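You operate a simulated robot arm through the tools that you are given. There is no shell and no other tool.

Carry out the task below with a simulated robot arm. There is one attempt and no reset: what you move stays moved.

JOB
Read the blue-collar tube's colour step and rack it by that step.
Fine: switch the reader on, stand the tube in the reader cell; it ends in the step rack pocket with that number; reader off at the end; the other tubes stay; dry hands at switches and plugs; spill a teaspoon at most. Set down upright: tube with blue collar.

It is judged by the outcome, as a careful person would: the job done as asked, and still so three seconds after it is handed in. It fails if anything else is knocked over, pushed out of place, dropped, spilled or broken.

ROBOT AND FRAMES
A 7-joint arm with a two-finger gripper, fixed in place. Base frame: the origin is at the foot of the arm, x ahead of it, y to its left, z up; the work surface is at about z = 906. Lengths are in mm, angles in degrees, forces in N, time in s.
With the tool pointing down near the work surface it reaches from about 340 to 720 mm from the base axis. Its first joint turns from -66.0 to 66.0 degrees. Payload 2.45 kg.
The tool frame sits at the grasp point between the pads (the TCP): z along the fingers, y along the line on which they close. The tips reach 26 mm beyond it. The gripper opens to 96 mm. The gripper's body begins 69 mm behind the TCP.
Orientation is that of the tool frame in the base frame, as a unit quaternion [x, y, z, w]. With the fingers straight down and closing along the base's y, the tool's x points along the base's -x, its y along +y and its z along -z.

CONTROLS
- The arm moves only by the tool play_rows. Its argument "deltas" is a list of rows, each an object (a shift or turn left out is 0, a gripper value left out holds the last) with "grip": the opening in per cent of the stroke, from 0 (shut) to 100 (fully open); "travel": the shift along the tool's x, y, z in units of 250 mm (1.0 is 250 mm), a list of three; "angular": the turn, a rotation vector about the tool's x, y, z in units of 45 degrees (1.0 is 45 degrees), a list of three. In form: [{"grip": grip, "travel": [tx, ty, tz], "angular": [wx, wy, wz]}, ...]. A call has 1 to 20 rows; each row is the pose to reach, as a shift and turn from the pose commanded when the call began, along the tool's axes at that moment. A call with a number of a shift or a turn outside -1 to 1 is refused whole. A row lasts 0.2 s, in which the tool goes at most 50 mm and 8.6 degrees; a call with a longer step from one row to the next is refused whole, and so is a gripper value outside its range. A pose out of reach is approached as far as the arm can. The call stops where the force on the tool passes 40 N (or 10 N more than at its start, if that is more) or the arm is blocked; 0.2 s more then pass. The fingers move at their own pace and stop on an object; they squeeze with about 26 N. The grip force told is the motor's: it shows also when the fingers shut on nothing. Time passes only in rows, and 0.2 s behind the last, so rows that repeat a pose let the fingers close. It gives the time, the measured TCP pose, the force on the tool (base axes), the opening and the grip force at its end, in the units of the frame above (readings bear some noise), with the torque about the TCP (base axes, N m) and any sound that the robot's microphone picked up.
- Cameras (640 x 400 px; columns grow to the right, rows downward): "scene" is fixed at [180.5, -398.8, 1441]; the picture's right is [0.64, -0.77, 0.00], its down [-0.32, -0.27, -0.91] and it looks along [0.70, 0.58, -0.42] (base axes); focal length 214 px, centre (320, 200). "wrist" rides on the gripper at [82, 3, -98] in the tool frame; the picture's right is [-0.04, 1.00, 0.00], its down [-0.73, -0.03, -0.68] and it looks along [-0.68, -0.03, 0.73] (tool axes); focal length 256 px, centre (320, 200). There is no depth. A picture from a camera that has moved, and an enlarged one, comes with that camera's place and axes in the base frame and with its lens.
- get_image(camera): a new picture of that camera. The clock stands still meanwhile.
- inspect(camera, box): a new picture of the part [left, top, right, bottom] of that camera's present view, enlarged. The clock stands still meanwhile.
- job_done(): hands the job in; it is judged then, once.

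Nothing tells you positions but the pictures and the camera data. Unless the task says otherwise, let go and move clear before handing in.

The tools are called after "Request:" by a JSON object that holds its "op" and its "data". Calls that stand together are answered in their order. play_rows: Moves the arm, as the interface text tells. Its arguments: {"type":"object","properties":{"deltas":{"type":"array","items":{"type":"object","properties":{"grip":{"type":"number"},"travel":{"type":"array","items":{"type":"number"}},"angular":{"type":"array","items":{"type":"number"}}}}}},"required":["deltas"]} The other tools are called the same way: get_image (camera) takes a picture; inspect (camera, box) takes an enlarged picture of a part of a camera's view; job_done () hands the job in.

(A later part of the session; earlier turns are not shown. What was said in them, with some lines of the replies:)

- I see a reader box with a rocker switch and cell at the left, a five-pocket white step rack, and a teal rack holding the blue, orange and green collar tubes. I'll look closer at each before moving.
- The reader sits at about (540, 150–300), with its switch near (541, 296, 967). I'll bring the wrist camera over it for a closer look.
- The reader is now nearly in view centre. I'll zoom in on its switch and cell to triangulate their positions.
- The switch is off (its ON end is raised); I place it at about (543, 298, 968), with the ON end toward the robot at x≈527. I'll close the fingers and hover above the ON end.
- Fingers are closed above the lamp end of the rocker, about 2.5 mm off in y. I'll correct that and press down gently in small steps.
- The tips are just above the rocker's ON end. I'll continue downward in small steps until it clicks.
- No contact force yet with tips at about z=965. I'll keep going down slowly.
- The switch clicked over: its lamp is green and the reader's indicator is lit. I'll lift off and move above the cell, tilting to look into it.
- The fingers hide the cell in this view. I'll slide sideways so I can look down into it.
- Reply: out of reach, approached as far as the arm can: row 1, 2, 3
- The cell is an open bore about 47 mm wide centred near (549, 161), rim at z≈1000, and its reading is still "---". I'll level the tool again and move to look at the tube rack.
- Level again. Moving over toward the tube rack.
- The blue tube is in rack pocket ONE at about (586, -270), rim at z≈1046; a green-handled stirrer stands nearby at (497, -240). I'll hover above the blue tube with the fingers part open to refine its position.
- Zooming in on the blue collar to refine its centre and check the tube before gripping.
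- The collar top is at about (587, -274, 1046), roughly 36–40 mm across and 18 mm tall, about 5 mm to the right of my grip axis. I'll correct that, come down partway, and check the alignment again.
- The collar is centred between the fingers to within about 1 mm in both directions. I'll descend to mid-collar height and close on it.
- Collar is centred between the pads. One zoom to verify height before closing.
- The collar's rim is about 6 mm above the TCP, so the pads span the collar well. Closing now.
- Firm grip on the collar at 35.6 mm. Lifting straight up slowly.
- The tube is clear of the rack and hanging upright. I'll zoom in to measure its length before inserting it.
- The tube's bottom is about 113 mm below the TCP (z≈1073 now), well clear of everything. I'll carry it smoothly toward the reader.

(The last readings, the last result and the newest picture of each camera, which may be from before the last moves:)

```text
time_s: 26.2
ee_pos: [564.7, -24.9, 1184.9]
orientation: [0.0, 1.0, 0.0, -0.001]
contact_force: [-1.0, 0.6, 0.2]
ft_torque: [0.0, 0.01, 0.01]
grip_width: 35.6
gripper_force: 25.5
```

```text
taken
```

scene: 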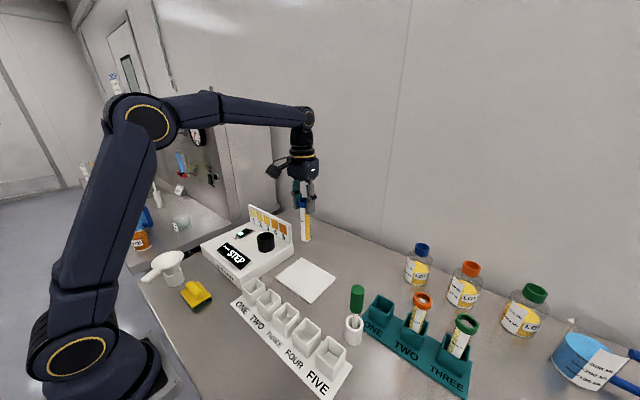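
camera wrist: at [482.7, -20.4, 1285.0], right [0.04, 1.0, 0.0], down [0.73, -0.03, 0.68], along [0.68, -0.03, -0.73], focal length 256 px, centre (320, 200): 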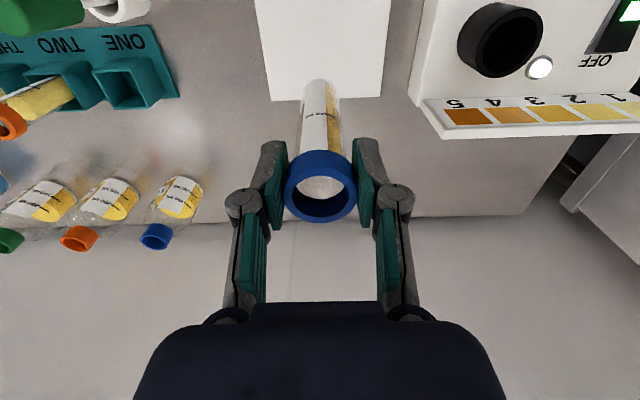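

Halfway there with the tube steady. Continuing to just short of the cell for a close alignment check.

Request:
{"op": "play_rows", "data": {"deltas": [{"grip": 0, "travel": [0.004, 0.02, 0]}, {"travel": [0.01, 0.06, 0]}, {"travel": [0.018, 0.12, 0]}, {"travel": [0.027, 0.19, 0]}, {"travel": [0.036, 0.26, 0]}, {"travel": [0.045, 0.33, 0]}, {"travel": [0.054, 0.4, 0]}, {"travel": [0.06, 0.45, 0]}, {"travel": [0.064, 0.48, 0]}, {"travel": [0.064, 0.5, 0]}, {"travel": [0.064, 0.5, 0]}]}}

Request:
{"op": "get_image", "data": {"camera": "wrist"}}

Request:
{"op": "inspect", "data": {"camera": "wrist", "box": [320, 0, 480, 120]}}

Request:
{"op": "inspect", "data": {"camera": "scene", "box": [230, 160, 350, 280]}}

```text
time_s: 28.6
ee_pos: [548.5, 99.7, 1185.6]
orientation: [0.0, 1.0, 0.0, 0.001]
contact_force: [-0.3, -0.5, -0.3]
ft_torque: [0.02, -0.01, 0.01]
grip_width: 35.7
gripper_force: 26.0
```

```text
taken
camera wrist: at [466.9, 104.5, 1285.2], right [0.04, 1.0, 0.0], down [0.73, -0.03, 0.68], along [0.68, -0.03, -0.73], focal length 256 px, centre (320, 200)
```

wrist: 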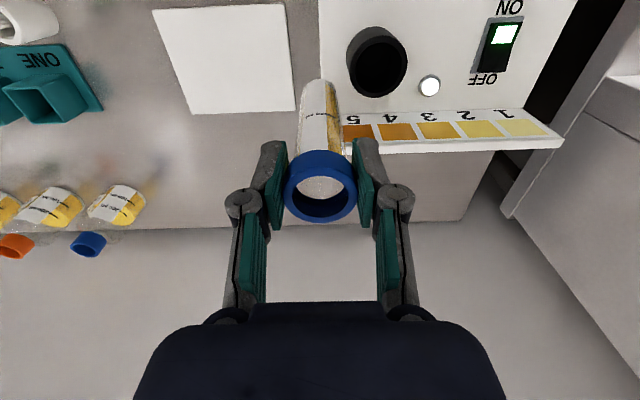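

```text
3.33 times, centred on (400, 60) of wrist
camera zoom: at [466.9, 104.5, 1285.2], right [0.04, 1.0, 0.0], down [0.73, -0.03, 0.68], along [0.68, -0.03, -0.73], focal length 853 px, centre (53, 667)
```

zoom: 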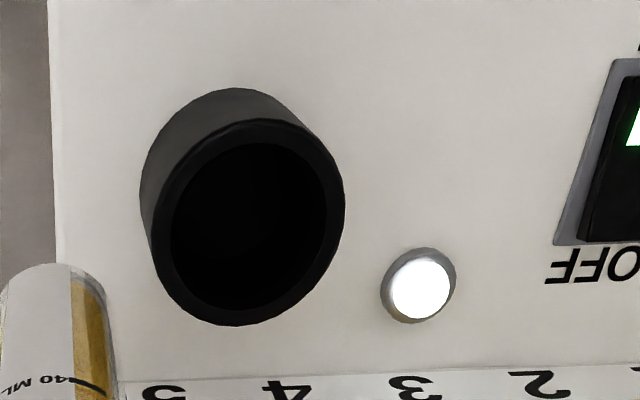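

```text
3.33 times, centred on (290, 220) of scene
camera zoom: at [180.5, -398.8, 1441.0], right [0.64, -0.77, 0.0], down [-0.32, -0.27, -0.91], along [0.7, 0.58, -0.42], focal length 715 px, centre (420, 133)
```

zoom: 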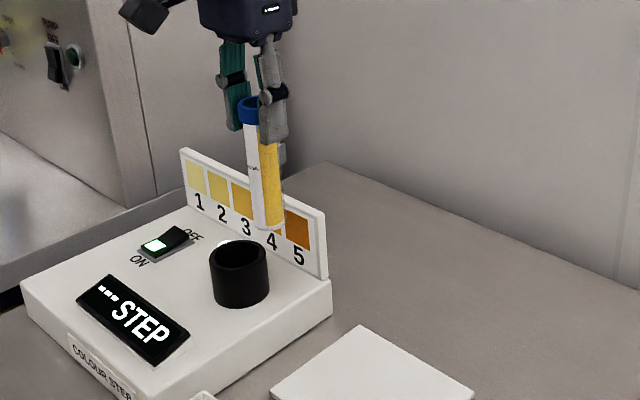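

The cell bore is centred near (549, 161.3) with rim at z≈1000 and plenty of clearance around the ~28 mm tube. I'll move over it and lower to just above the rim, then check.

Request:
{"op": "play_rows", "data": {"deltas": [{"grip": 0, "travel": [0, 0.03, 0]}, {"travel": [0, 0.08, 0]}, {"travel": [0, 0.14, 0]}, {"travel": [0, 0.2, 0]}, {"travel": [0, 0.235, 0]}, {"travel": [0, 0.246, 0]}, {"travel": [0, 0.246, 0.03]}, {"travel": [0, 0.246, 0.08]}, {"travel": [0, 0.246, 0.14]}, {"travel": [0, 0.246, 0.2]}, {"travel": [0, 0.246, 0.24]}, {"travel": [0, 0.246, 0.24]}]}}

Request:
{"op": "get_image", "data": {"camera": "wrist"}}

Request:
{"op": "inspect", "data": {"camera": "wrist", "box": [250, 30, 390, 170]}}

Request:
{"op": "inspect", "data": {"camera": "scene", "box": [210, 180, 310, 270]}}

```text
time_s: 31.2
ee_pos: [548.6, 161.4, 1125.7]
orientation: [0.001, 1.0, 0.0, 0.0]
contact_force: [0.3, 0.5, 0.1]
ft_torque: [0.0, 0.0, -0.05]
grip_width: 35.6
gripper_force: 25.4
```

```text
taken
camera wrist: at [467.2, 166.2, 1224.4], right [0.04, 1.0, 0.0], down [0.73, -0.03, 0.68], along [0.68, -0.03, -0.73], focal length 256 px, centre (320, 200)
```

wrist: 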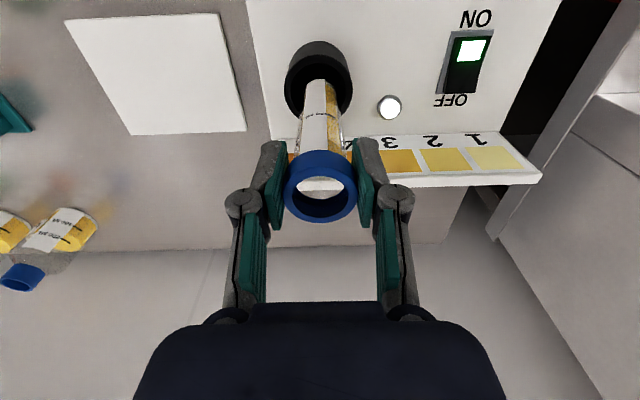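

```text
2.86 times, centred on (320, 100) of wrist
camera zoom: at [467.2, 166.2, 1224.4], right [0.04, 1.0, 0.0], down [0.73, -0.03, 0.68], along [0.68, -0.03, -0.73], focal length 731 px, centre (320, 486)
```

zoom: 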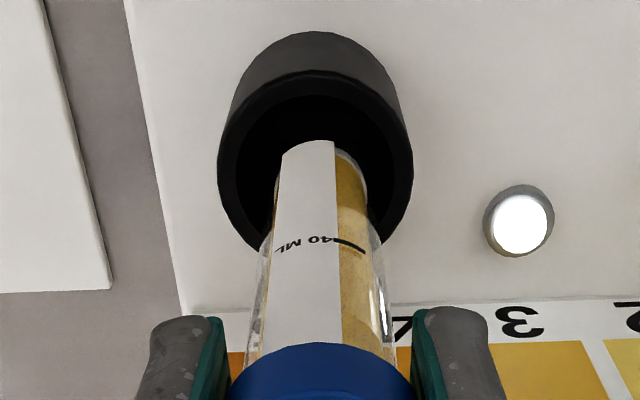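

```text
4.44 times, centred on (260, 225) of scene
camera zoom: at [180.5, -398.8, 1441.0], right [0.64, -0.77, 0.0], down [-0.32, -0.27, -0.91], along [0.7, 0.58, -0.42], focal length 953 px, centre (587, 89)
```

zoom: 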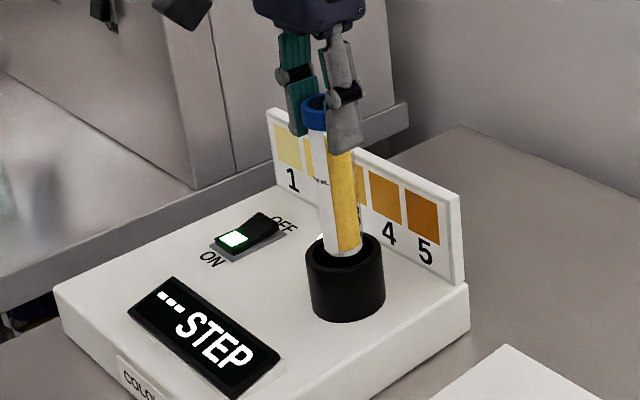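

The tube is about 1.5 mm off in +y relative to the bore, with ample clearance. I'll correct that and lower it into the cell gently.

Request:
{"op": "play_rows", "data": {"deltas": [{"grip": 0, "travel": [0.002, -0.006, 0.01]}, {"travel": [0.002, -0.006, 0.034]}, {"travel": [0.002, -0.006, 0.062]}, {"travel": [0.002, -0.006, 0.09]}, {"travel": [0.002, -0.006, 0.118]}, {"travel": [0.002, -0.006, 0.14]}, {"travel": [0.002, -0.006, 0.148]}, {"travel": [0.002, -0.006, 0.156]}, {"travel": [0.002, -0.006, 0.164]}]}}

Request:
{"op": "inspect", "data": {"camera": "scene", "box": [210, 180, 310, 270]}}

Request:
{"op": "inspect", "data": {"camera": "wrist", "box": [250, 30, 390, 170]}}

```text
time_s: 33.2
ee_pos: [547.5, 160.3, 1085.4]
orientation: [-0.001, 1.0, 0.0, 0.0]
contact_force: [0.3, 0.9, -0.4]
ft_torque: [0.02, -0.02, 0.01]
grip_width: 35.5
gripper_force: 25.9
```

```text
4.44 times, centred on (260, 225) of scene
camera zoom: at [180.5, -398.8, 1441.0], right [0.64, -0.77, 0.0], down [-0.32, -0.27, -0.91], along [0.7, 0.58, -0.42], focal length 953 px, centre (587, 89)
```

zoom: 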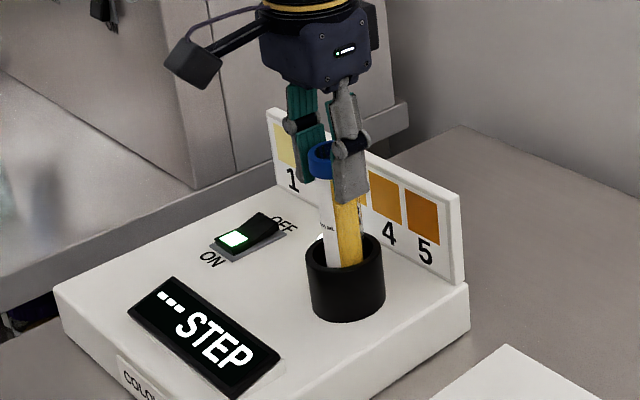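

```text
2.86 times, centred on (320, 100) of wrist
camera zoom: at [466.4, 164.7, 1183.8], right [0.04, 1.0, 0.0], down [0.73, -0.03, 0.68], along [0.68, -0.03, -0.73], focal length 731 px, centre (320, 486)
```

zoom: 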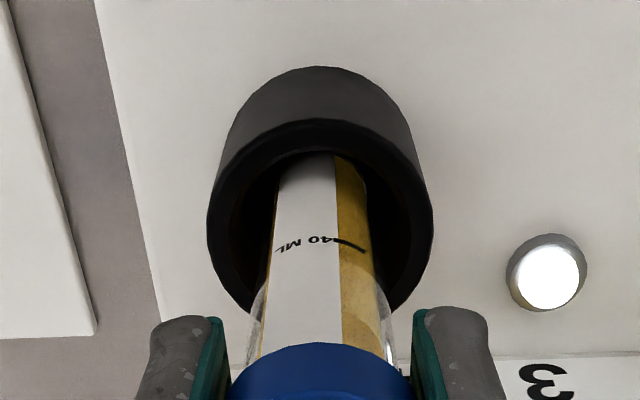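

The tube is centred inside the bore with its base about z=972. Continuing down in 2 mm steps to feel for the floor.

Request:
{"op": "play_rows", "data": {"deltas": [{"grip": 0, "travel": [0, 0, 0.008]}, {"travel": [0, 0, 0.016]}, {"travel": [0, 0, 0.024]}, {"travel": [0, 0, 0.032]}]}}

Request:
{"op": "inspect", "data": {"camera": "scene", "box": [210, 180, 310, 270]}}

```text
time_s: 34.2
ee_pos: [549.3, 159.4, 1077.7]
orientation: [0.001, 1.0, 0.002, 0.003]
contact_force: [-0.9, -0.6, 18.1]
ft_torque: [-0.03, -0.14, -0.02]
grip_width: 35.8
gripper_force: 26.4
```

```text
4.44 times, centred on (260, 225) of scene
camera zoom: at [180.2, -398.9, 1441.0], right [0.64, -0.77, 0.0], down [-0.32, -0.27, -0.91], along [0.7, 0.58, -0.42], focal length 953 px, centre (587, 89)
```

zoom: 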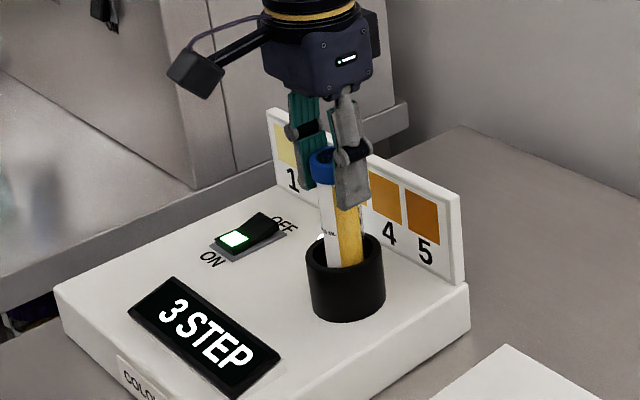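

The display now reads "3 STEP", with the tube resting on the cell floor. I'll ease off the pressure, free the tube so it stands by itself, and confirm the reading holds.

Request:
{"op": "play_rows", "data": {"deltas": [{"grip": 0, "travel": [0, 0, -0.006]}, {"grip": 0, "travel": [0, 0, -0.006]}, {"grip": 40, "travel": [0, 0, -0.006]}, {"grip": 46, "travel": [0, 0, -0.006]}, {"grip": 46, "travel": [0, 0, -0.006]}, {"grip": 46, "travel": [0, 0, -0.006]}, {"grip": 46, "travel": [0, 0, -0.006]}, {"grip": 46, "travel": [0, 0, -0.006]}]}}

Request:
{"op": "inspect", "data": {"camera": "scene", "box": [210, 180, 310, 270]}}

Request:
{"op": "get_image", "data": {"camera": "wrist"}}

```text
time_s: 36.0
ee_pos: [547.8, 160.5, 1077.9]
orientation: [0.0, 1.0, 0.0, 0.001]
contact_force: [0.3, 0.3, -0.5]
ft_torque: [-0.01, 0.0, -0.02]
grip_width: 44.3
gripper_force: 0.1
```

```text
4.44 times, centred on (260, 225) of scene
camera zoom: at [180.5, -398.8, 1441.0], right [0.64, -0.77, 0.0], down [-0.32, -0.27, -0.91], along [0.7, 0.58, -0.42], focal length 953 px, centre (587, 89)
```

zoom: 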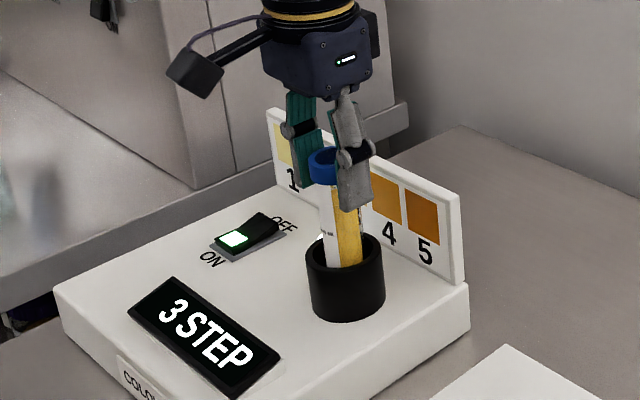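

```text
taken
camera wrist: at [466.4, 164.5, 1177.3], right [0.04, 1.0, 0.0], down [0.73, -0.03, 0.68], along [0.68, -0.03, -0.73], focal length 256 px, centre (320, 200)
```

wrist: 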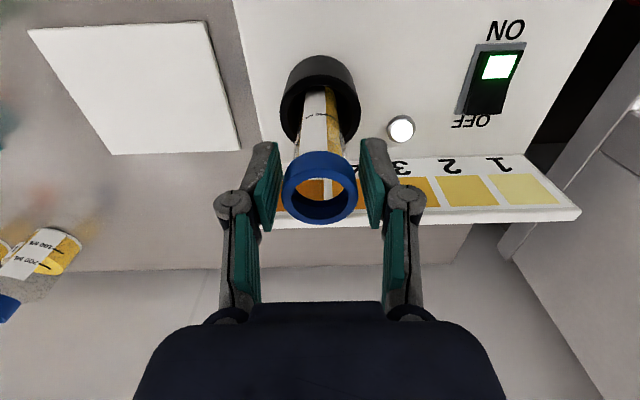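

The tube stands on its own in the cell and the reading holds. Let me zoom in on the digit and on the step rack labels.

Request:
{"op": "inspect", "data": {"camera": "scene", "box": [215, 240, 255, 270]}}

Request:
{"op": "inspect", "data": {"camera": "scene", "box": [225, 265, 355, 395]}}

```text
13.33 times, centred on (235, 255) of scene
camera zoom: at [180.5, -398.8, 1441.0], right [0.64, -0.77, 0.0], down [-0.32, -0.27, -0.91], along [0.7, 0.58, -0.42], focal length 2860 px, centre (1453, -533)
```

zoom: 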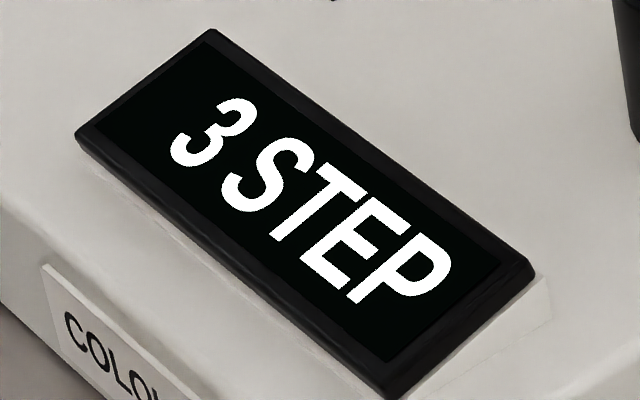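

```text
3.08 times, centred on (290, 330) of scene
camera zoom: at [180.5, -398.8, 1441.0], right [0.64, -0.77, 0.0], down [-0.32, -0.27, -0.91], along [0.7, 0.58, -0.42], focal length 660 px, centre (412, -200)
```

zoom: 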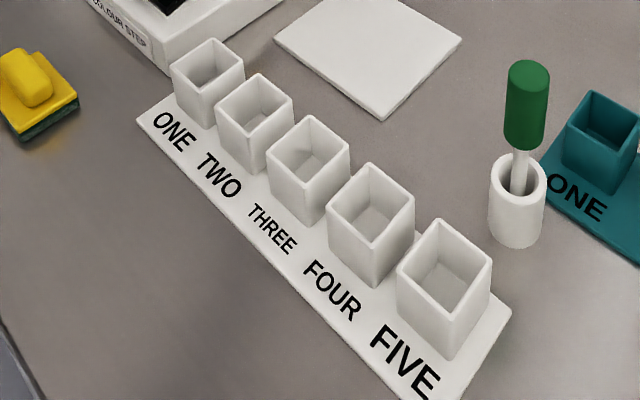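

The reading is clearly 3, so the tube goes in pocket THREE, near (408, -94). I'll re-grip the collar and lift it out of the cell.

Request:
{"op": "play_rows", "data": {"deltas": [{"grip": 40}, {"grip": 30}, {"grip": 20}, {"grip": 0}, {"grip": 0}]}}

Request:
{"op": "inspect", "data": {"camera": "wrist", "box": [230, 90, 410, 230]}}

```text
time_s: 37.2
ee_pos: [547.3, 159.8, 1078.7]
orientation: [0.0, 1.0, 0.0, 0.0]
contact_force: [0.3, -0.6, 1.9]
ft_torque: [0.01, 0.05, 0.0]
grip_width: 35.5
gripper_force: 26.2
```

```text
2.86 times, centred on (320, 160) of wrist
camera zoom: at [466.4, 164.5, 1177.4], right [0.04, 1.0, 0.0], down [0.73, -0.03, 0.68], along [0.68, -0.03, -0.73], focal length 731 px, centre (320, 314)
```

zoom: 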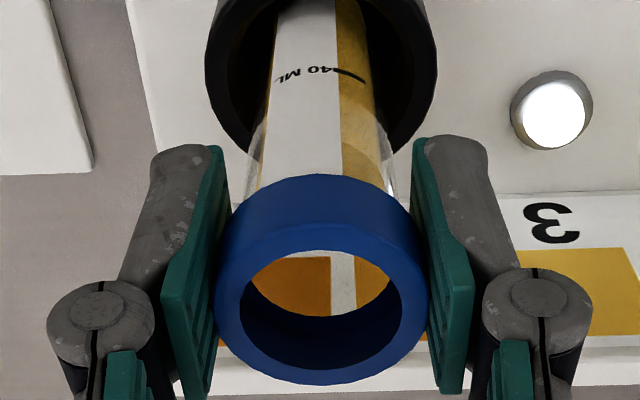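

Gripped again. Lifting straight out of the cell.

Request:
{"op": "play_rows", "data": {"deltas": [{"grip": 0, "travel": [0, 0, -0.016]}, {"travel": [0, 0, -0.048]}, {"travel": [0, 0, -0.096]}, {"travel": [0, 0, -0.144]}, {"travel": [0, 0, -0.2]}, {"travel": [0, 0, -0.256]}, {"travel": [0, 0, -0.312]}, {"travel": [0, 0, -0.36]}, {"travel": [0, 0, -0.4]}, {"travel": [0, 0, -0.42]}, {"travel": [0, 0, -0.42]}]}}

Request:
{"op": "get_image", "data": {"camera": "scene"}}

Request:
{"op": "get_image", "data": {"camera": "wrist"}}

```text
time_s: 39.6
ee_pos: [548.8, 160.4, 1182.8]
orientation: [0.0, 1.0, -0.001, 0.001]
contact_force: [0.6, 0.5, -0.9]
ft_torque: [-0.01, 0.02, 0.0]
grip_width: 35.6
gripper_force: 25.8
```

```text
taken
```

scene: 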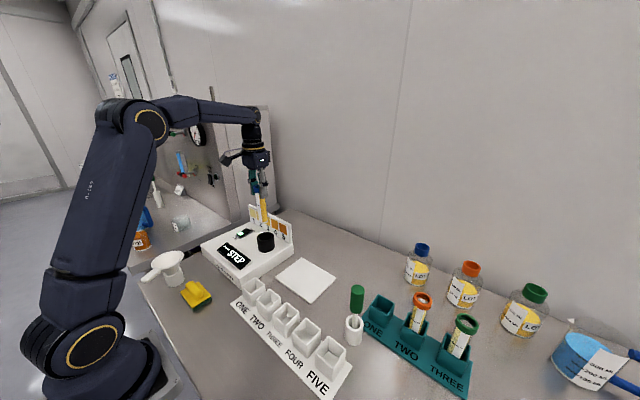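

```text
taken
camera wrist: at [466.7, 164.5, 1282.7], right [0.04, 1.0, 0.0], down [0.73, -0.03, 0.68], along [0.68, -0.03, -0.73], focal length 256 px, centre (320, 200)
```

wrist: 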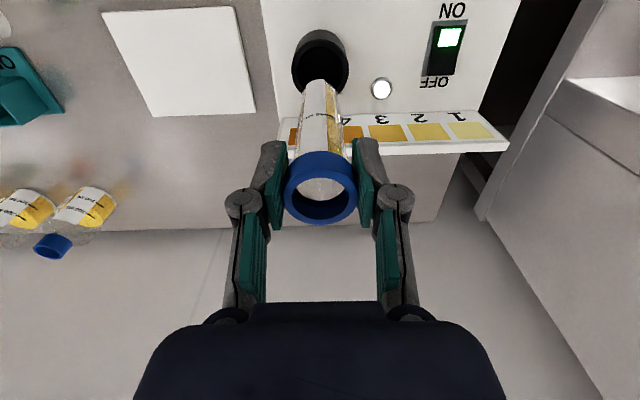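

The tube is out and steady. Carrying it toward the step rack, stopping short to view pocket THREE.

Request:
{"op": "play_rows", "data": {"deltas": [{"grip": 0, "travel": [0.01, -0.014, 0]}, {"travel": [0.03, -0.042, 0]}, {"travel": [0.065, -0.09, 0]}, {"travel": [0.105, -0.145, 0]}, {"travel": [0.145, -0.2, 0]}, {"travel": [0.185, -0.255, 0]}, {"travel": [0.225, -0.31, 0]}, {"travel": [0.265, -0.365, 0]}, {"travel": [0.305, -0.42, 0]}, {"travel": [0.345, -0.475, 0]}, {"travel": [0.385, -0.53, 0]}, {"travel": [0.425, -0.585, 0]}, {"travel": [0.465, -0.64, 0]}, {"travel": [0.505, -0.695, 0]}, {"travel": [0.535, -0.735, 0]}, {"travel": [0.55, -0.755, 0]}, {"travel": [0.554, -0.76, 0]}, {"travel": [0.554, -0.76, 0]}]}}

Request:
{"op": "get_image", "data": {"camera": "wrist"}}

Request:
{"op": "get_image", "data": {"camera": "scene"}}

Request:
{"op": "inspect", "data": {"camera": "wrist", "box": [160, 0, 400, 150]}}

```text
time_s: 43.4
ee_pos: [410.1, -28.8, 1183.4]
orientation: [0.0, 1.0, 0.0, 0.0]
contact_force: [-1.5, -0.2, 0.8]
ft_torque: [-0.03, 0.02, -0.02]
grip_width: 35.6
gripper_force: 26.1
```

```text
taken
camera wrist: at [328.1, -25.4, 1282.2], right [0.04, 1.0, 0.0], down [0.73, -0.03, 0.68], along [0.68, -0.03, -0.73], focal length 256 px, centre (320, 200)
```

wrist: 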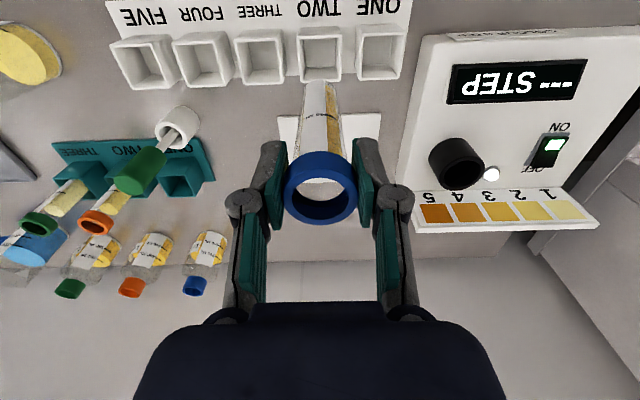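

```text
taken
```

scene: 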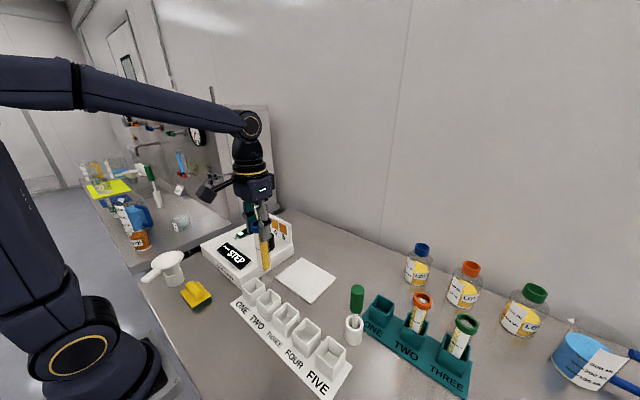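

```text
2.67 times, centred on (280, 75) of wrist
camera zoom: at [328.1, -25.4, 1282.2], right [0.04, 1.0, 0.0], down [0.73, -0.03, 0.68], along [0.68, -0.03, -0.73], focal length 683 px, centre (427, 533)
```

zoom: 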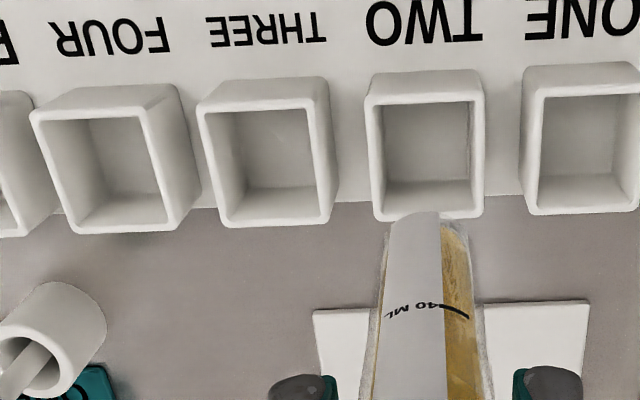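

Pocket THREE's opening is centred at about (409, -98), rim z≈958, roughly 42 mm wide inside. I'll move over it and lower to just above the rim to check alignment.

Request:
{"op": "play_rows", "data": {"deltas": [{"grip": 0, "travel": [0.004, -0.03, 0]}, {"travel": [0.004, -0.08, 0]}, {"travel": [0.004, -0.14, 0]}, {"travel": [0.004, -0.2, 0]}, {"travel": [0.004, -0.25, 0]}, {"travel": [0.004, -0.275, 0]}, {"travel": [0.004, -0.275, 0.02]}, {"travel": [0.004, -0.275, 0.07]}, {"travel": [0.004, -0.275, 0.13]}, {"travel": [0.004, -0.275, 0.19]}, {"travel": [0.004, -0.275, 0.25]}, {"travel": [0.004, -0.275, 0.31]}, {"travel": [0.004, -0.275, 0.35]}, {"travel": [0.004, -0.275, 0.38]}, {"travel": [0.004, -0.275, 0.38]}]}}

Request:
{"op": "inspect", "data": {"camera": "wrist", "box": [200, 0, 440, 180]}}

Request:
{"op": "inspect", "data": {"camera": "scene", "box": [220, 220, 360, 380]}}

```text
time_s: 46.6
ee_pos: [408.8, -98.3, 1088.6]
orientation: [0.0, 1.0, 0.0, 0.0]
contact_force: [0.3, 0.5, -0.5]
ft_torque: [0.03, 0.01, 0.0]
grip_width: 35.5
gripper_force: 25.7
```

```text
2.22 times, centred on (320, 90) of wrist
camera zoom: at [326.7, -94.2, 1187.2], right [0.04, 1.0, 0.0], down [0.73, -0.03, 0.68], along [0.68, -0.03, -0.73], focal length 569 px, centre (320, 444)
```

zoom: 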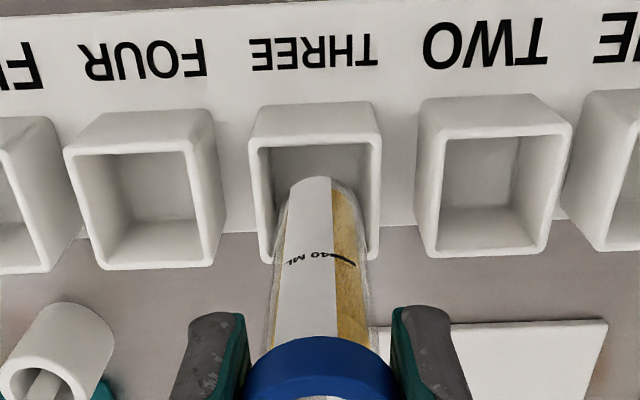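

```text
2.50 times, centred on (290, 300) of scene
camera zoom: at [180.5, -398.8, 1441.0], right [0.64, -0.77, 0.0], down [-0.32, -0.27, -0.91], along [0.7, 0.58, -0.42], focal length 536 px, centre (395, -50)
```

zoom: 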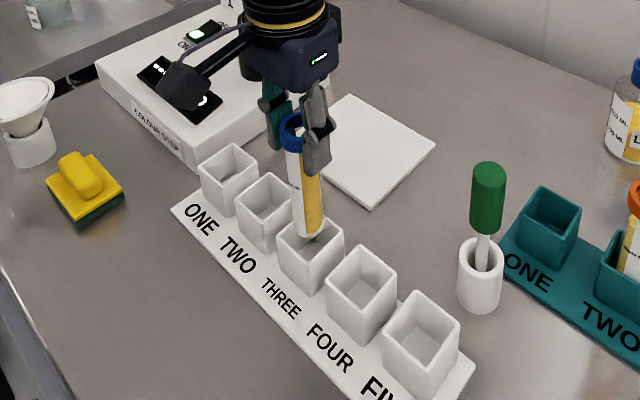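

The tube is lined up with the centre of pocket THREE. Lowering into it, slowing near the floor.

Request:
{"op": "play_rows", "data": {"deltas": [{"grip": 0, "travel": [0, 0, 0.012]}, {"travel": [0, 0, 0.04]}, {"travel": [0, 0, 0.07]}, {"travel": [0, 0, 0.1]}, {"travel": [0, 0, 0.13]}, {"travel": [0, 0, 0.155]}, {"travel": [0, 0, 0.17]}, {"travel": [0, 0, 0.178]}, {"travel": [0, 0, 0.186]}]}}

Request:
{"op": "inspect", "data": {"camera": "scene", "box": [220, 220, 360, 380]}}

Request:
{"op": "inspect", "data": {"camera": "wrist", "box": [200, 0, 440, 230]}}

```text
time_s: 48.6
ee_pos: [409.7, -99.2, 1041.9]
orientation: [0.0, 1.0, 0.001, 0.001]
contact_force: [1.0, 0.7, -1.0]
ft_torque: [0.01, -0.01, 0.04]
grip_width: 35.6
gripper_force: 25.7
```

```text
2.50 times, centred on (290, 300) of scene
camera zoom: at [180.5, -398.8, 1441.0], right [0.64, -0.77, 0.0], down [-0.32, -0.27, -0.91], along [0.7, 0.58, -0.42], focal length 536 px, centre (395, -50)
```

zoom: 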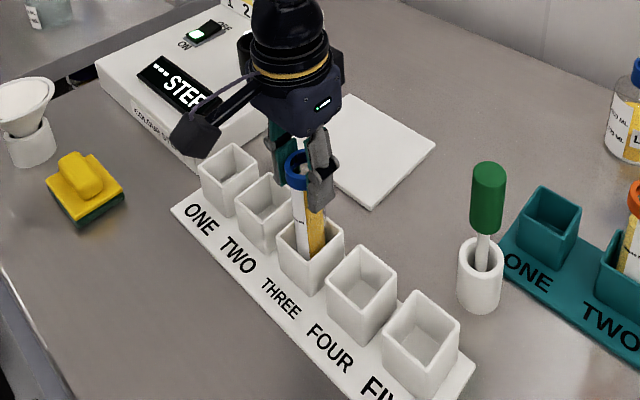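

```text
1.74 times, centred on (320, 115) of wrist
camera zoom: at [327.5, -94.4, 1141.0], right [0.04, 1.0, 0.0], down [0.73, -0.03, 0.68], along [0.68, -0.03, -0.73], focal length 445 px, centre (320, 348)
```

zoom: 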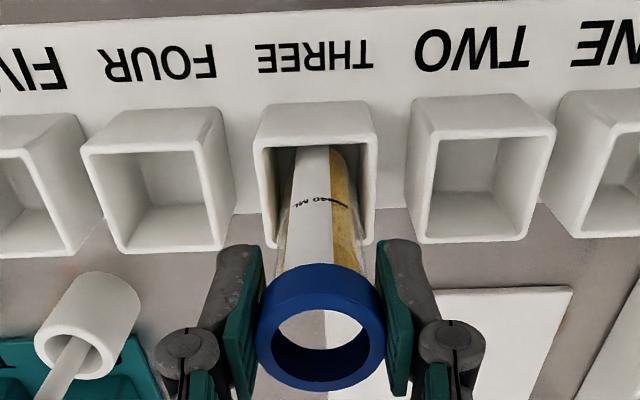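

It is sliding freely into the pocket. Continuing in 2 mm steps until it touches the floor.

Request:
{"op": "play_rows", "data": {"deltas": [{"grip": 0, "travel": [0, 0, 0.008]}, {"travel": [0, 0, 0.016]}, {"travel": [0, 0, 0.024]}]}}

```text
time_s: 49.4
ee_pos: [408.1, -98.6, 1035.7]
orientation: [0.0, 1.0, 0.0, 0.0]
contact_force: [-0.1, -0.9, -0.1]
ft_torque: [0.03, 0.02, -0.02]
grip_width: 35.8
gripper_force: 25.9
```

No contact yet at TCP z≈1035.7; stepping down further in smaller increments.

Request:
{"op": "play_rows", "data": {"deltas": [{"grip": 0, "travel": [0, 0, 0.006]}, {"travel": [0, 0, 0.012]}]}}

```text
time_s: 50.0
ee_pos: [409.2, -99.3, 1032.9]
orientation: [-0.001, 1.0, -0.001, 0.001]
contact_force: [-2.1, 0.5, 17.2]
ft_torque: [0.04, 0.08, 0.0]
grip_width: 35.6
gripper_force: 26.3
```

Contact at 17 N: the tube is on the pocket floor. I'll ease the pressure off and open the fingers gently.

Request:
{"op": "play_rows", "data": {"deltas": [{"grip": 0, "travel": [0, 0, -0.005]}, {"grip": 0, "travel": [0, 0, -0.005]}, {"grip": 42, "travel": [0, 0, -0.005]}, {"grip": 48, "travel": [0, 0, -0.005]}, {"grip": 56, "travel": [0, 0, -0.005]}, {"grip": 65, "travel": [0, 0, -0.005]}, {"grip": 65, "travel": [0, 0, -0.005]}, {"grip": 65, "travel": [0, 0, -0.005]}]}}

Request:
{"op": "inspect", "data": {"camera": "scene", "box": [220, 220, 360, 380]}}

Request:
{"op": "get_image", "data": {"camera": "wrist"}}

```text
time_s: 51.8
ee_pos: [409.3, -98.6, 1033.3]
orientation: [0.0, 1.0, 0.0, 0.0]
contact_force: [0.1, 0.6, -0.7]
ft_torque: [-0.01, 0.02, 0.01]
grip_width: 62.2
gripper_force: 0.0
```

```text
2.50 times, centred on (290, 300) of scene
camera zoom: at [180.5, -398.8, 1441.0], right [0.64, -0.77, 0.0], down [-0.32, -0.27, -0.91], along [0.7, 0.58, -0.42], focal length 536 px, centre (395, -50)
```

zoom: 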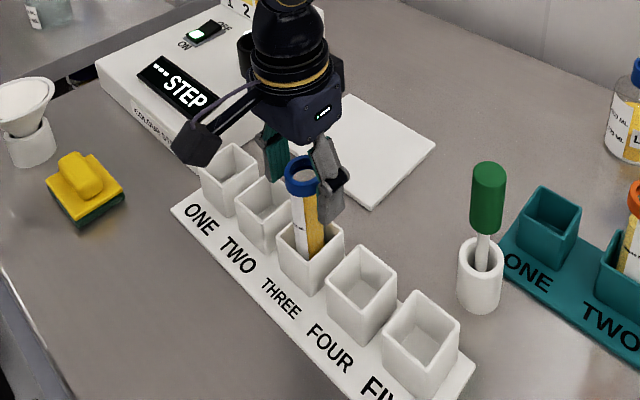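

```text
taken
camera wrist: at [327.1, -94.4, 1132.9], right [0.04, 1.0, 0.0], down [0.73, -0.03, 0.68], along [0.68, -0.03, -0.73], focal length 256 px, centre (320, 200)
```

wrist: 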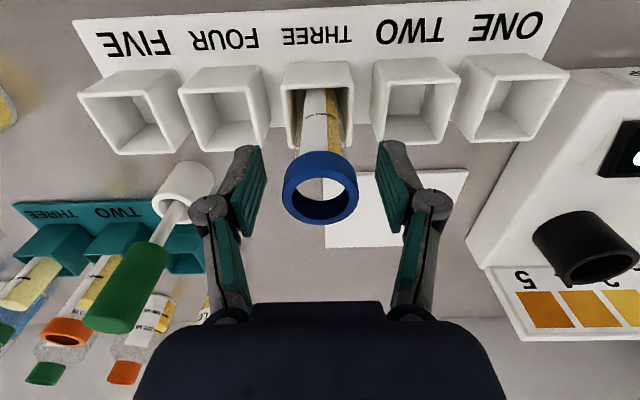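

The tube stands upright in pocket THREE. Retreating straight up.

Request:
{"op": "play_rows", "data": {"deltas": [{"grip": 65, "travel": [0, 0, -0.03]}, {"travel": [0, 0, -0.08]}, {"travel": [0, 0, -0.14]}, {"travel": [0, 0, -0.2]}, {"travel": [0, 0, -0.28]}, {"travel": [0, 0, -0.38]}, {"travel": [0, 0, -0.5]}, {"travel": [0, 0, -0.6]}, {"travel": [0, 0, -0.6]}]}}

Request:
{"op": "get_image", "data": {"camera": "scene"}}

Request:
{"op": "get_image", "data": {"camera": "wrist"}}

```text
time_s: 53.8
ee_pos: [408.5, -100.2, 1184.3]
orientation: [0.0, 1.0, -0.001, 0.0]
contact_force: [0.1, -0.2, 0.1]
ft_torque: [0.0, -0.01, -0.03]
grip_width: 62.5
gripper_force: 0.1
```

```text
taken
```

scene: 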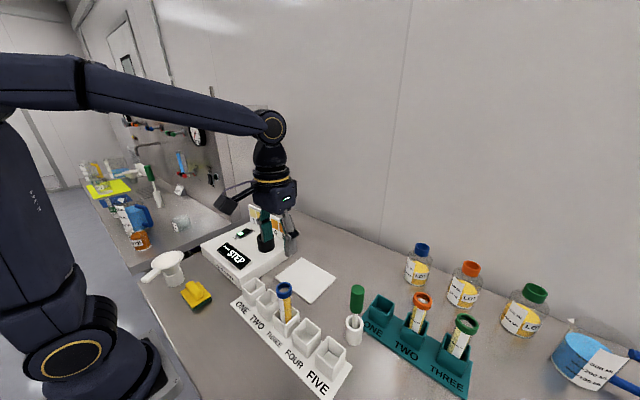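

```text
taken
camera wrist: at [326.9, -95.2, 1283.9], right [0.04, 1.0, 0.0], down [0.73, -0.03, 0.68], along [0.68, -0.03, -0.73], focal length 256 px, centre (320, 200)
```

wrist: 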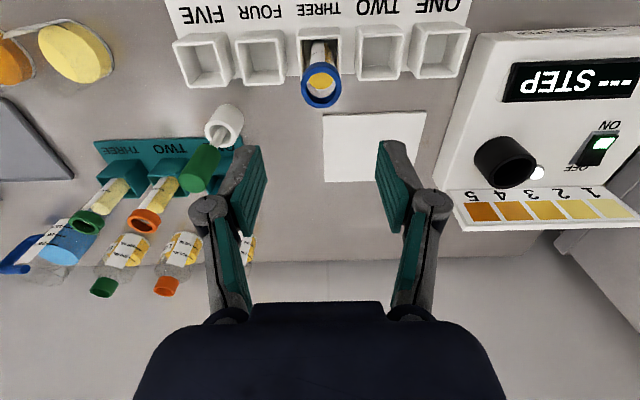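

Everything looks in place, and the reader is back to "---". Now I'll close the fingers and travel to the switch to turn it off.

Request:
{"op": "play_rows", "data": {"deltas": [{"grip": 0, "travel": [-0.05, 0.12, 0]}, {"travel": [-0.11, 0.27, 0]}, {"travel": [-0.17, 0.42, 0]}, {"travel": [-0.23, 0.57, 0]}, {"travel": [-0.29, 0.72, 0]}, {"travel": [-0.35, 0.87, 0]}, {"travel": [-0.4, 1.0, 0]}, {"travel": [-0.4, 1.0, 0]}]}}

```text
time_s: 55.6
ee_pos: [507.4, 150.6, 1184.3]
orientation: [0.0, 1.0, 0.0, 0.001]
contact_force: [0.6, 0.2, 0.7]
ft_torque: [-0.01, 0.0, -0.01]
grip_width: 0.0
gripper_force: 25.5
```

Next, moving over the OFF end of the rocker and lowering to a hover.

Request:
{"op": "play_rows", "data": {"deltas": [{"grip": 0, "travel": [-0.04, 0.12, 0]}, {"travel": [-0.09, 0.26, 0]}, {"travel": [-0.14, 0.42, 0]}, {"travel": [-0.19, 0.55, 0]}, {"travel": [-0.204, 0.598, 0]}, {"travel": [-0.204, 0.598, 0.1]}, {"travel": [-0.204, 0.598, 0.24]}, {"travel": [-0.204, 0.598, 0.38]}, {"travel": [-0.204, 0.598, 0.496]}, {"travel": [-0.204, 0.598, 0.496]}]}}

Request:
{"op": "get_image", "data": {"camera": "wrist"}}

Request:
{"op": "inspect", "data": {"camera": "scene", "box": [210, 190, 300, 260]}}

```text
time_s: 57.8
ee_pos: [560.3, 302.1, 1057.5]
orientation: [0.0, 1.0, 0.001, 0.0]
contact_force: [0.1, -0.3, 0.1]
ft_torque: [-0.02, -0.01, -0.03]
grip_width: 0.0
gripper_force: 25.7
```

```text
taken
camera wrist: at [478.2, 305.5, 1158.8], right [0.04, 1.0, 0.0], down [0.73, -0.03, 0.68], along [0.68, -0.03, -0.73], focal length 256 px, centre (320, 200)
```

wrist: 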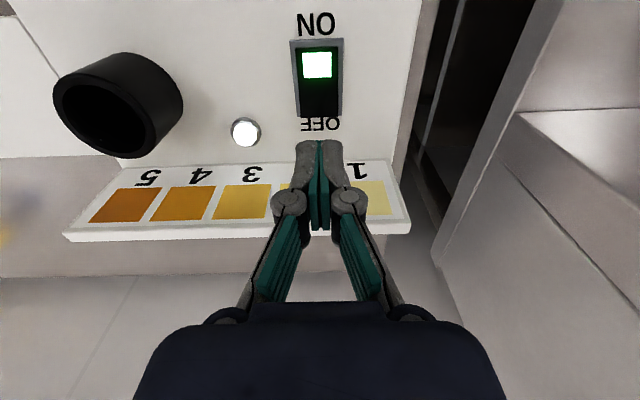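

```text
5.71 times, centred on (255, 225) of scene
camera zoom: at [180.5, -398.8, 1441.0], right [0.64, -0.77, 0.0], down [-0.32, -0.27, -0.91], along [0.7, 0.58, -0.42], focal length 1226 px, centre (691, 57)
```

zoom: 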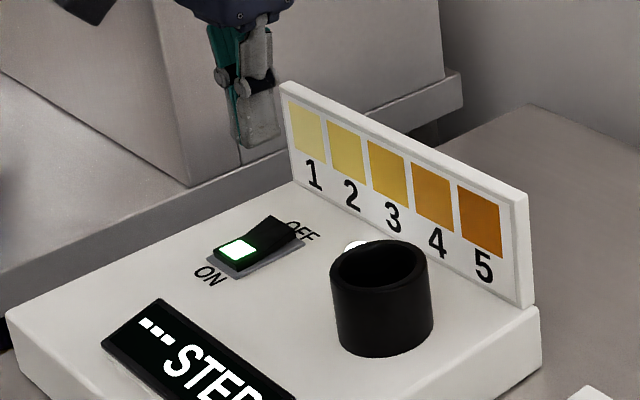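

The OFF end of the rocker is raised at x≈563, directly under the closed fingers. Pressing down in small steps.

Request:
{"op": "play_rows", "data": {"deltas": [{"grip": 0, "travel": [0.006, 0, 0.08]}, {"travel": [0.006, 0, 0.16]}, {"travel": [0.006, 0, 0.22]}, {"travel": [0.006, 0, 0.248]}, {"travel": [0.006, 0, 0.256]}, {"travel": [0.006, 0, 0.264]}, {"travel": [0.006, 0, 0.272]}, {"travel": [0.006, 0, 0.278]}]}}

Request:
{"op": "inspect", "data": {"camera": "scene", "box": [210, 190, 300, 260]}}

Request:
{"op": "get_image", "data": {"camera": "wrist"}}

```text
time_s: 59.6
ee_pos: [558.2, 301.3, 990.3]
orientation: [0.0, 1.0, 0.0, 0.0]
contact_force: [-0.6, -0.1, 2.2]
ft_torque: [0.0, -0.07, -0.01]
grip_width: 6.2
gripper_force: 29.0
```

```text
5.71 times, centred on (255, 225) of scene
camera zoom: at [180.5, -398.8, 1441.0], right [0.64, -0.77, 0.0], down [-0.32, -0.27, -0.91], along [0.7, 0.58, -0.42], focal length 1226 px, centre (691, 57)
```

zoom: 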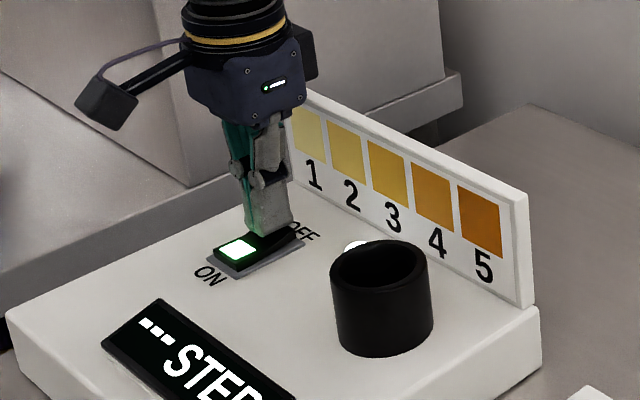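

```text
taken
camera wrist: at [476.7, 305.3, 1089.3], right [0.04, 1.0, 0.0], down [0.73, -0.03, 0.68], along [0.68, -0.03, -0.73], focal length 256 px, centre (320, 200)
```

wrist: 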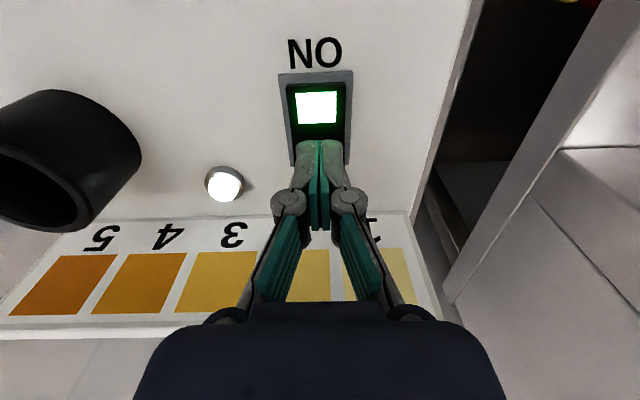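

Not switched over yet; contact has just begun. A little further down.

Request:
{"op": "play_rows", "data": {"deltas": [{"grip": 0, "travel": [0, 0, 0.006]}, {"travel": [0, 0, 0.012]}]}}

Request:
{"op": "inspect", "data": {"camera": "scene", "box": [210, 190, 300, 260]}}

Request:
{"op": "inspect", "data": {"camera": "wrist", "box": [200, 30, 440, 230]}}

```text
time_s: 60.2
ee_pos: [558.3, 301.7, 987.4]
orientation: [0.0, 1.0, 0.0, 0.0]
contact_force: [0.3, -0.4, 1.3]
ft_torque: [0.0, 0.04, 0.0]
grip_width: 6.0
gripper_force: 27.8
```

```text
5.71 times, centred on (255, 225) of scene
camera zoom: at [180.5, -398.8, 1441.0], right [0.64, -0.77, 0.0], down [-0.32, -0.27, -0.91], along [0.7, 0.58, -0.42], focal length 1226 px, centre (691, 57)
```

zoom: 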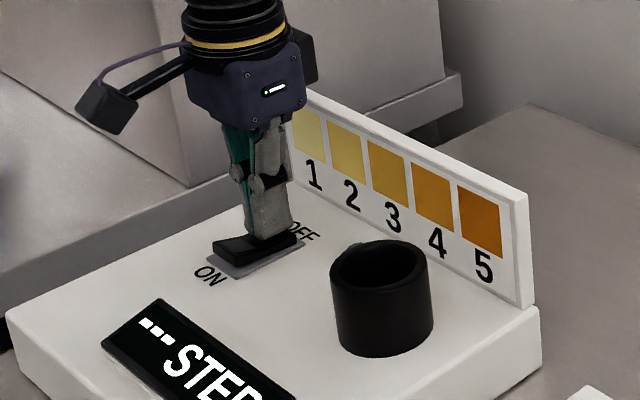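

```text
2.00 times, centred on (320, 130) of wrist
camera zoom: at [476.3, 305.3, 1086.5], right [0.04, 1.0, 0.0], down [0.73, -0.03, 0.68], along [0.68, -0.03, -0.73], focal length 512 px, centre (320, 340)
```

zoom: 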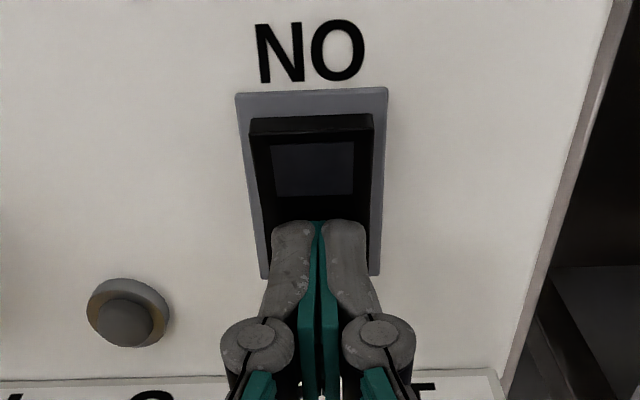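

The reader is off: rocker lamp and indicator are both dark. Lifting off slowly.

Request:
{"op": "play_rows", "data": {"deltas": [{"grip": 0, "travel": [0, 0, -0.01]}, {"travel": [0, 0, -0.03]}, {"travel": [0, 0, -0.06]}, {"travel": [0, 0, -0.12]}, {"travel": [0, 0, -0.24]}, {"travel": [0, 0, -0.4]}, {"travel": [0, 0, -0.58]}, {"travel": [0, 0, -0.74]}, {"travel": [0, 0, -0.74]}]}}

Request:
{"op": "get_image", "data": {"camera": "scene"}}

Request:
{"op": "inspect", "data": {"camera": "scene", "box": [200, 190, 360, 290]}}

Request:
{"op": "get_image", "data": {"camera": "wrist"}}

```text
time_s: 62.2
ee_pos: [557.5, 300.9, 1173.6]
orientation: [-0.001, 1.0, -0.002, 0.0]
contact_force: [0.1, 0.0, -0.3]
ft_torque: [0.01, -0.01, 0.02]
grip_width: 0.1
gripper_force: 28.2
```

```text
taken
```

scene: 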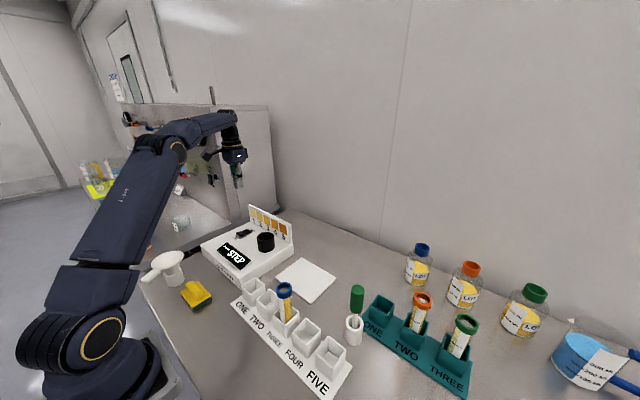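

```text
4.00 times, centred on (280, 240) of scene
camera zoom: at [180.5, -398.8, 1441.0], right [0.64, -0.77, 0.0], down [-0.32, -0.27, -0.91], along [0.7, 0.58, -0.42], focal length 858 px, centre (480, 40)
```

zoom: 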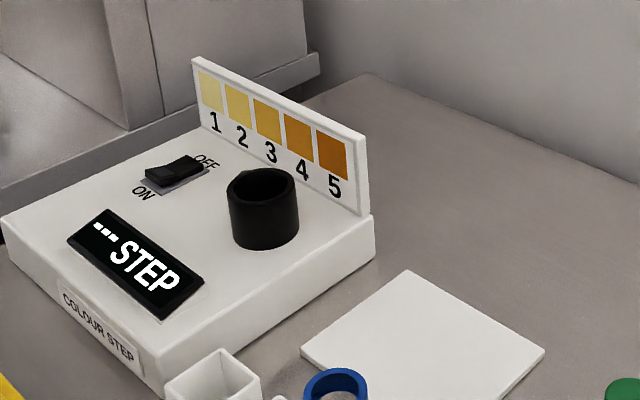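

```text
taken
camera wrist: at [475.9, 304.7, 1271.8], right [0.04, 1.0, 0.0], down [0.73, -0.03, 0.68], along [0.68, -0.03, -0.73], focal length 256 px, centre (320, 200)
```

wrist: 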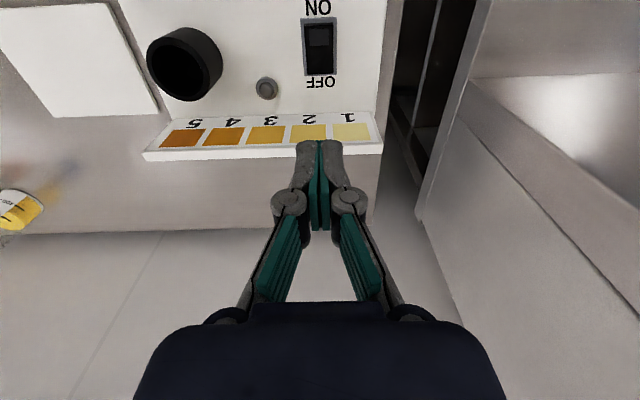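

The reader is off and the arm is clear. A last check on the racked tube and the other tubes.

Request:
{"op": "inspect", "data": {"camera": "scene", "box": [225, 265, 365, 395]}}

Request:
{"op": "inspect", "data": {"camera": "scene", "box": [330, 230, 570, 390]}}

```text
3.08 times, centred on (295, 330) of scene
camera zoom: at [180.5, -398.8, 1441.0], right [0.64, -0.77, 0.0], down [-0.32, -0.27, -0.91], along [0.7, 0.58, -0.42], focal length 660 px, centre (397, -200)
```

zoom: 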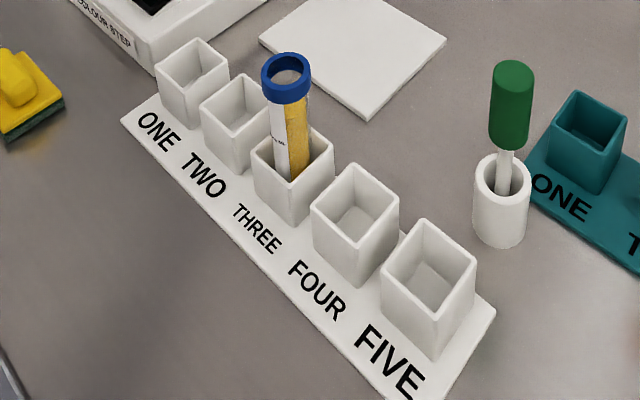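

```text
2.50 times, centred on (450, 310) of scene
camera zoom: at [180.5, -398.8, 1441.0], right [0.64, -0.77, 0.0], down [-0.32, -0.27, -0.91], along [0.7, 0.58, -0.42], focal length 536 px, centre (-5, -75)
```

zoom: 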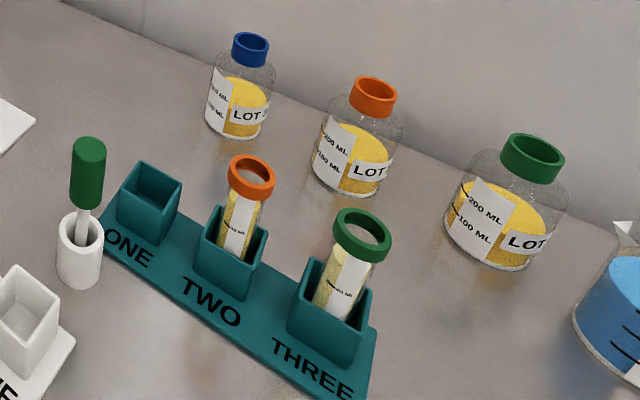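

The blue-collar tube stands upright in step-rack pocket THREE, matching its reading of 3. The other tubes are untouched, the reader is off, and the arm is clear, so I'm handing the job in.

Request:
{"op": "job_done", "data": {}}

```text
The job is handed in.
```

The blue-collar tube read step 3, and it now stands upright in step rack pocket THREE. I switched the reader on before the reading and off again afterwards, and its lamps were dark when I checked.

- **Reading:** I stood the tube in the reader cell and let go of it. The display held at 3.
- **Other items:** the orange and green tubes are still in their rack pockets. I saw nothing knocked over or moved in the last pictures.
- **Spills and dry hands:** I saw no spill. The gripper touched only the outside of the tube's collar, so it was dry when it pressed the switch.

The arm was lifted clear before I handed the job in.
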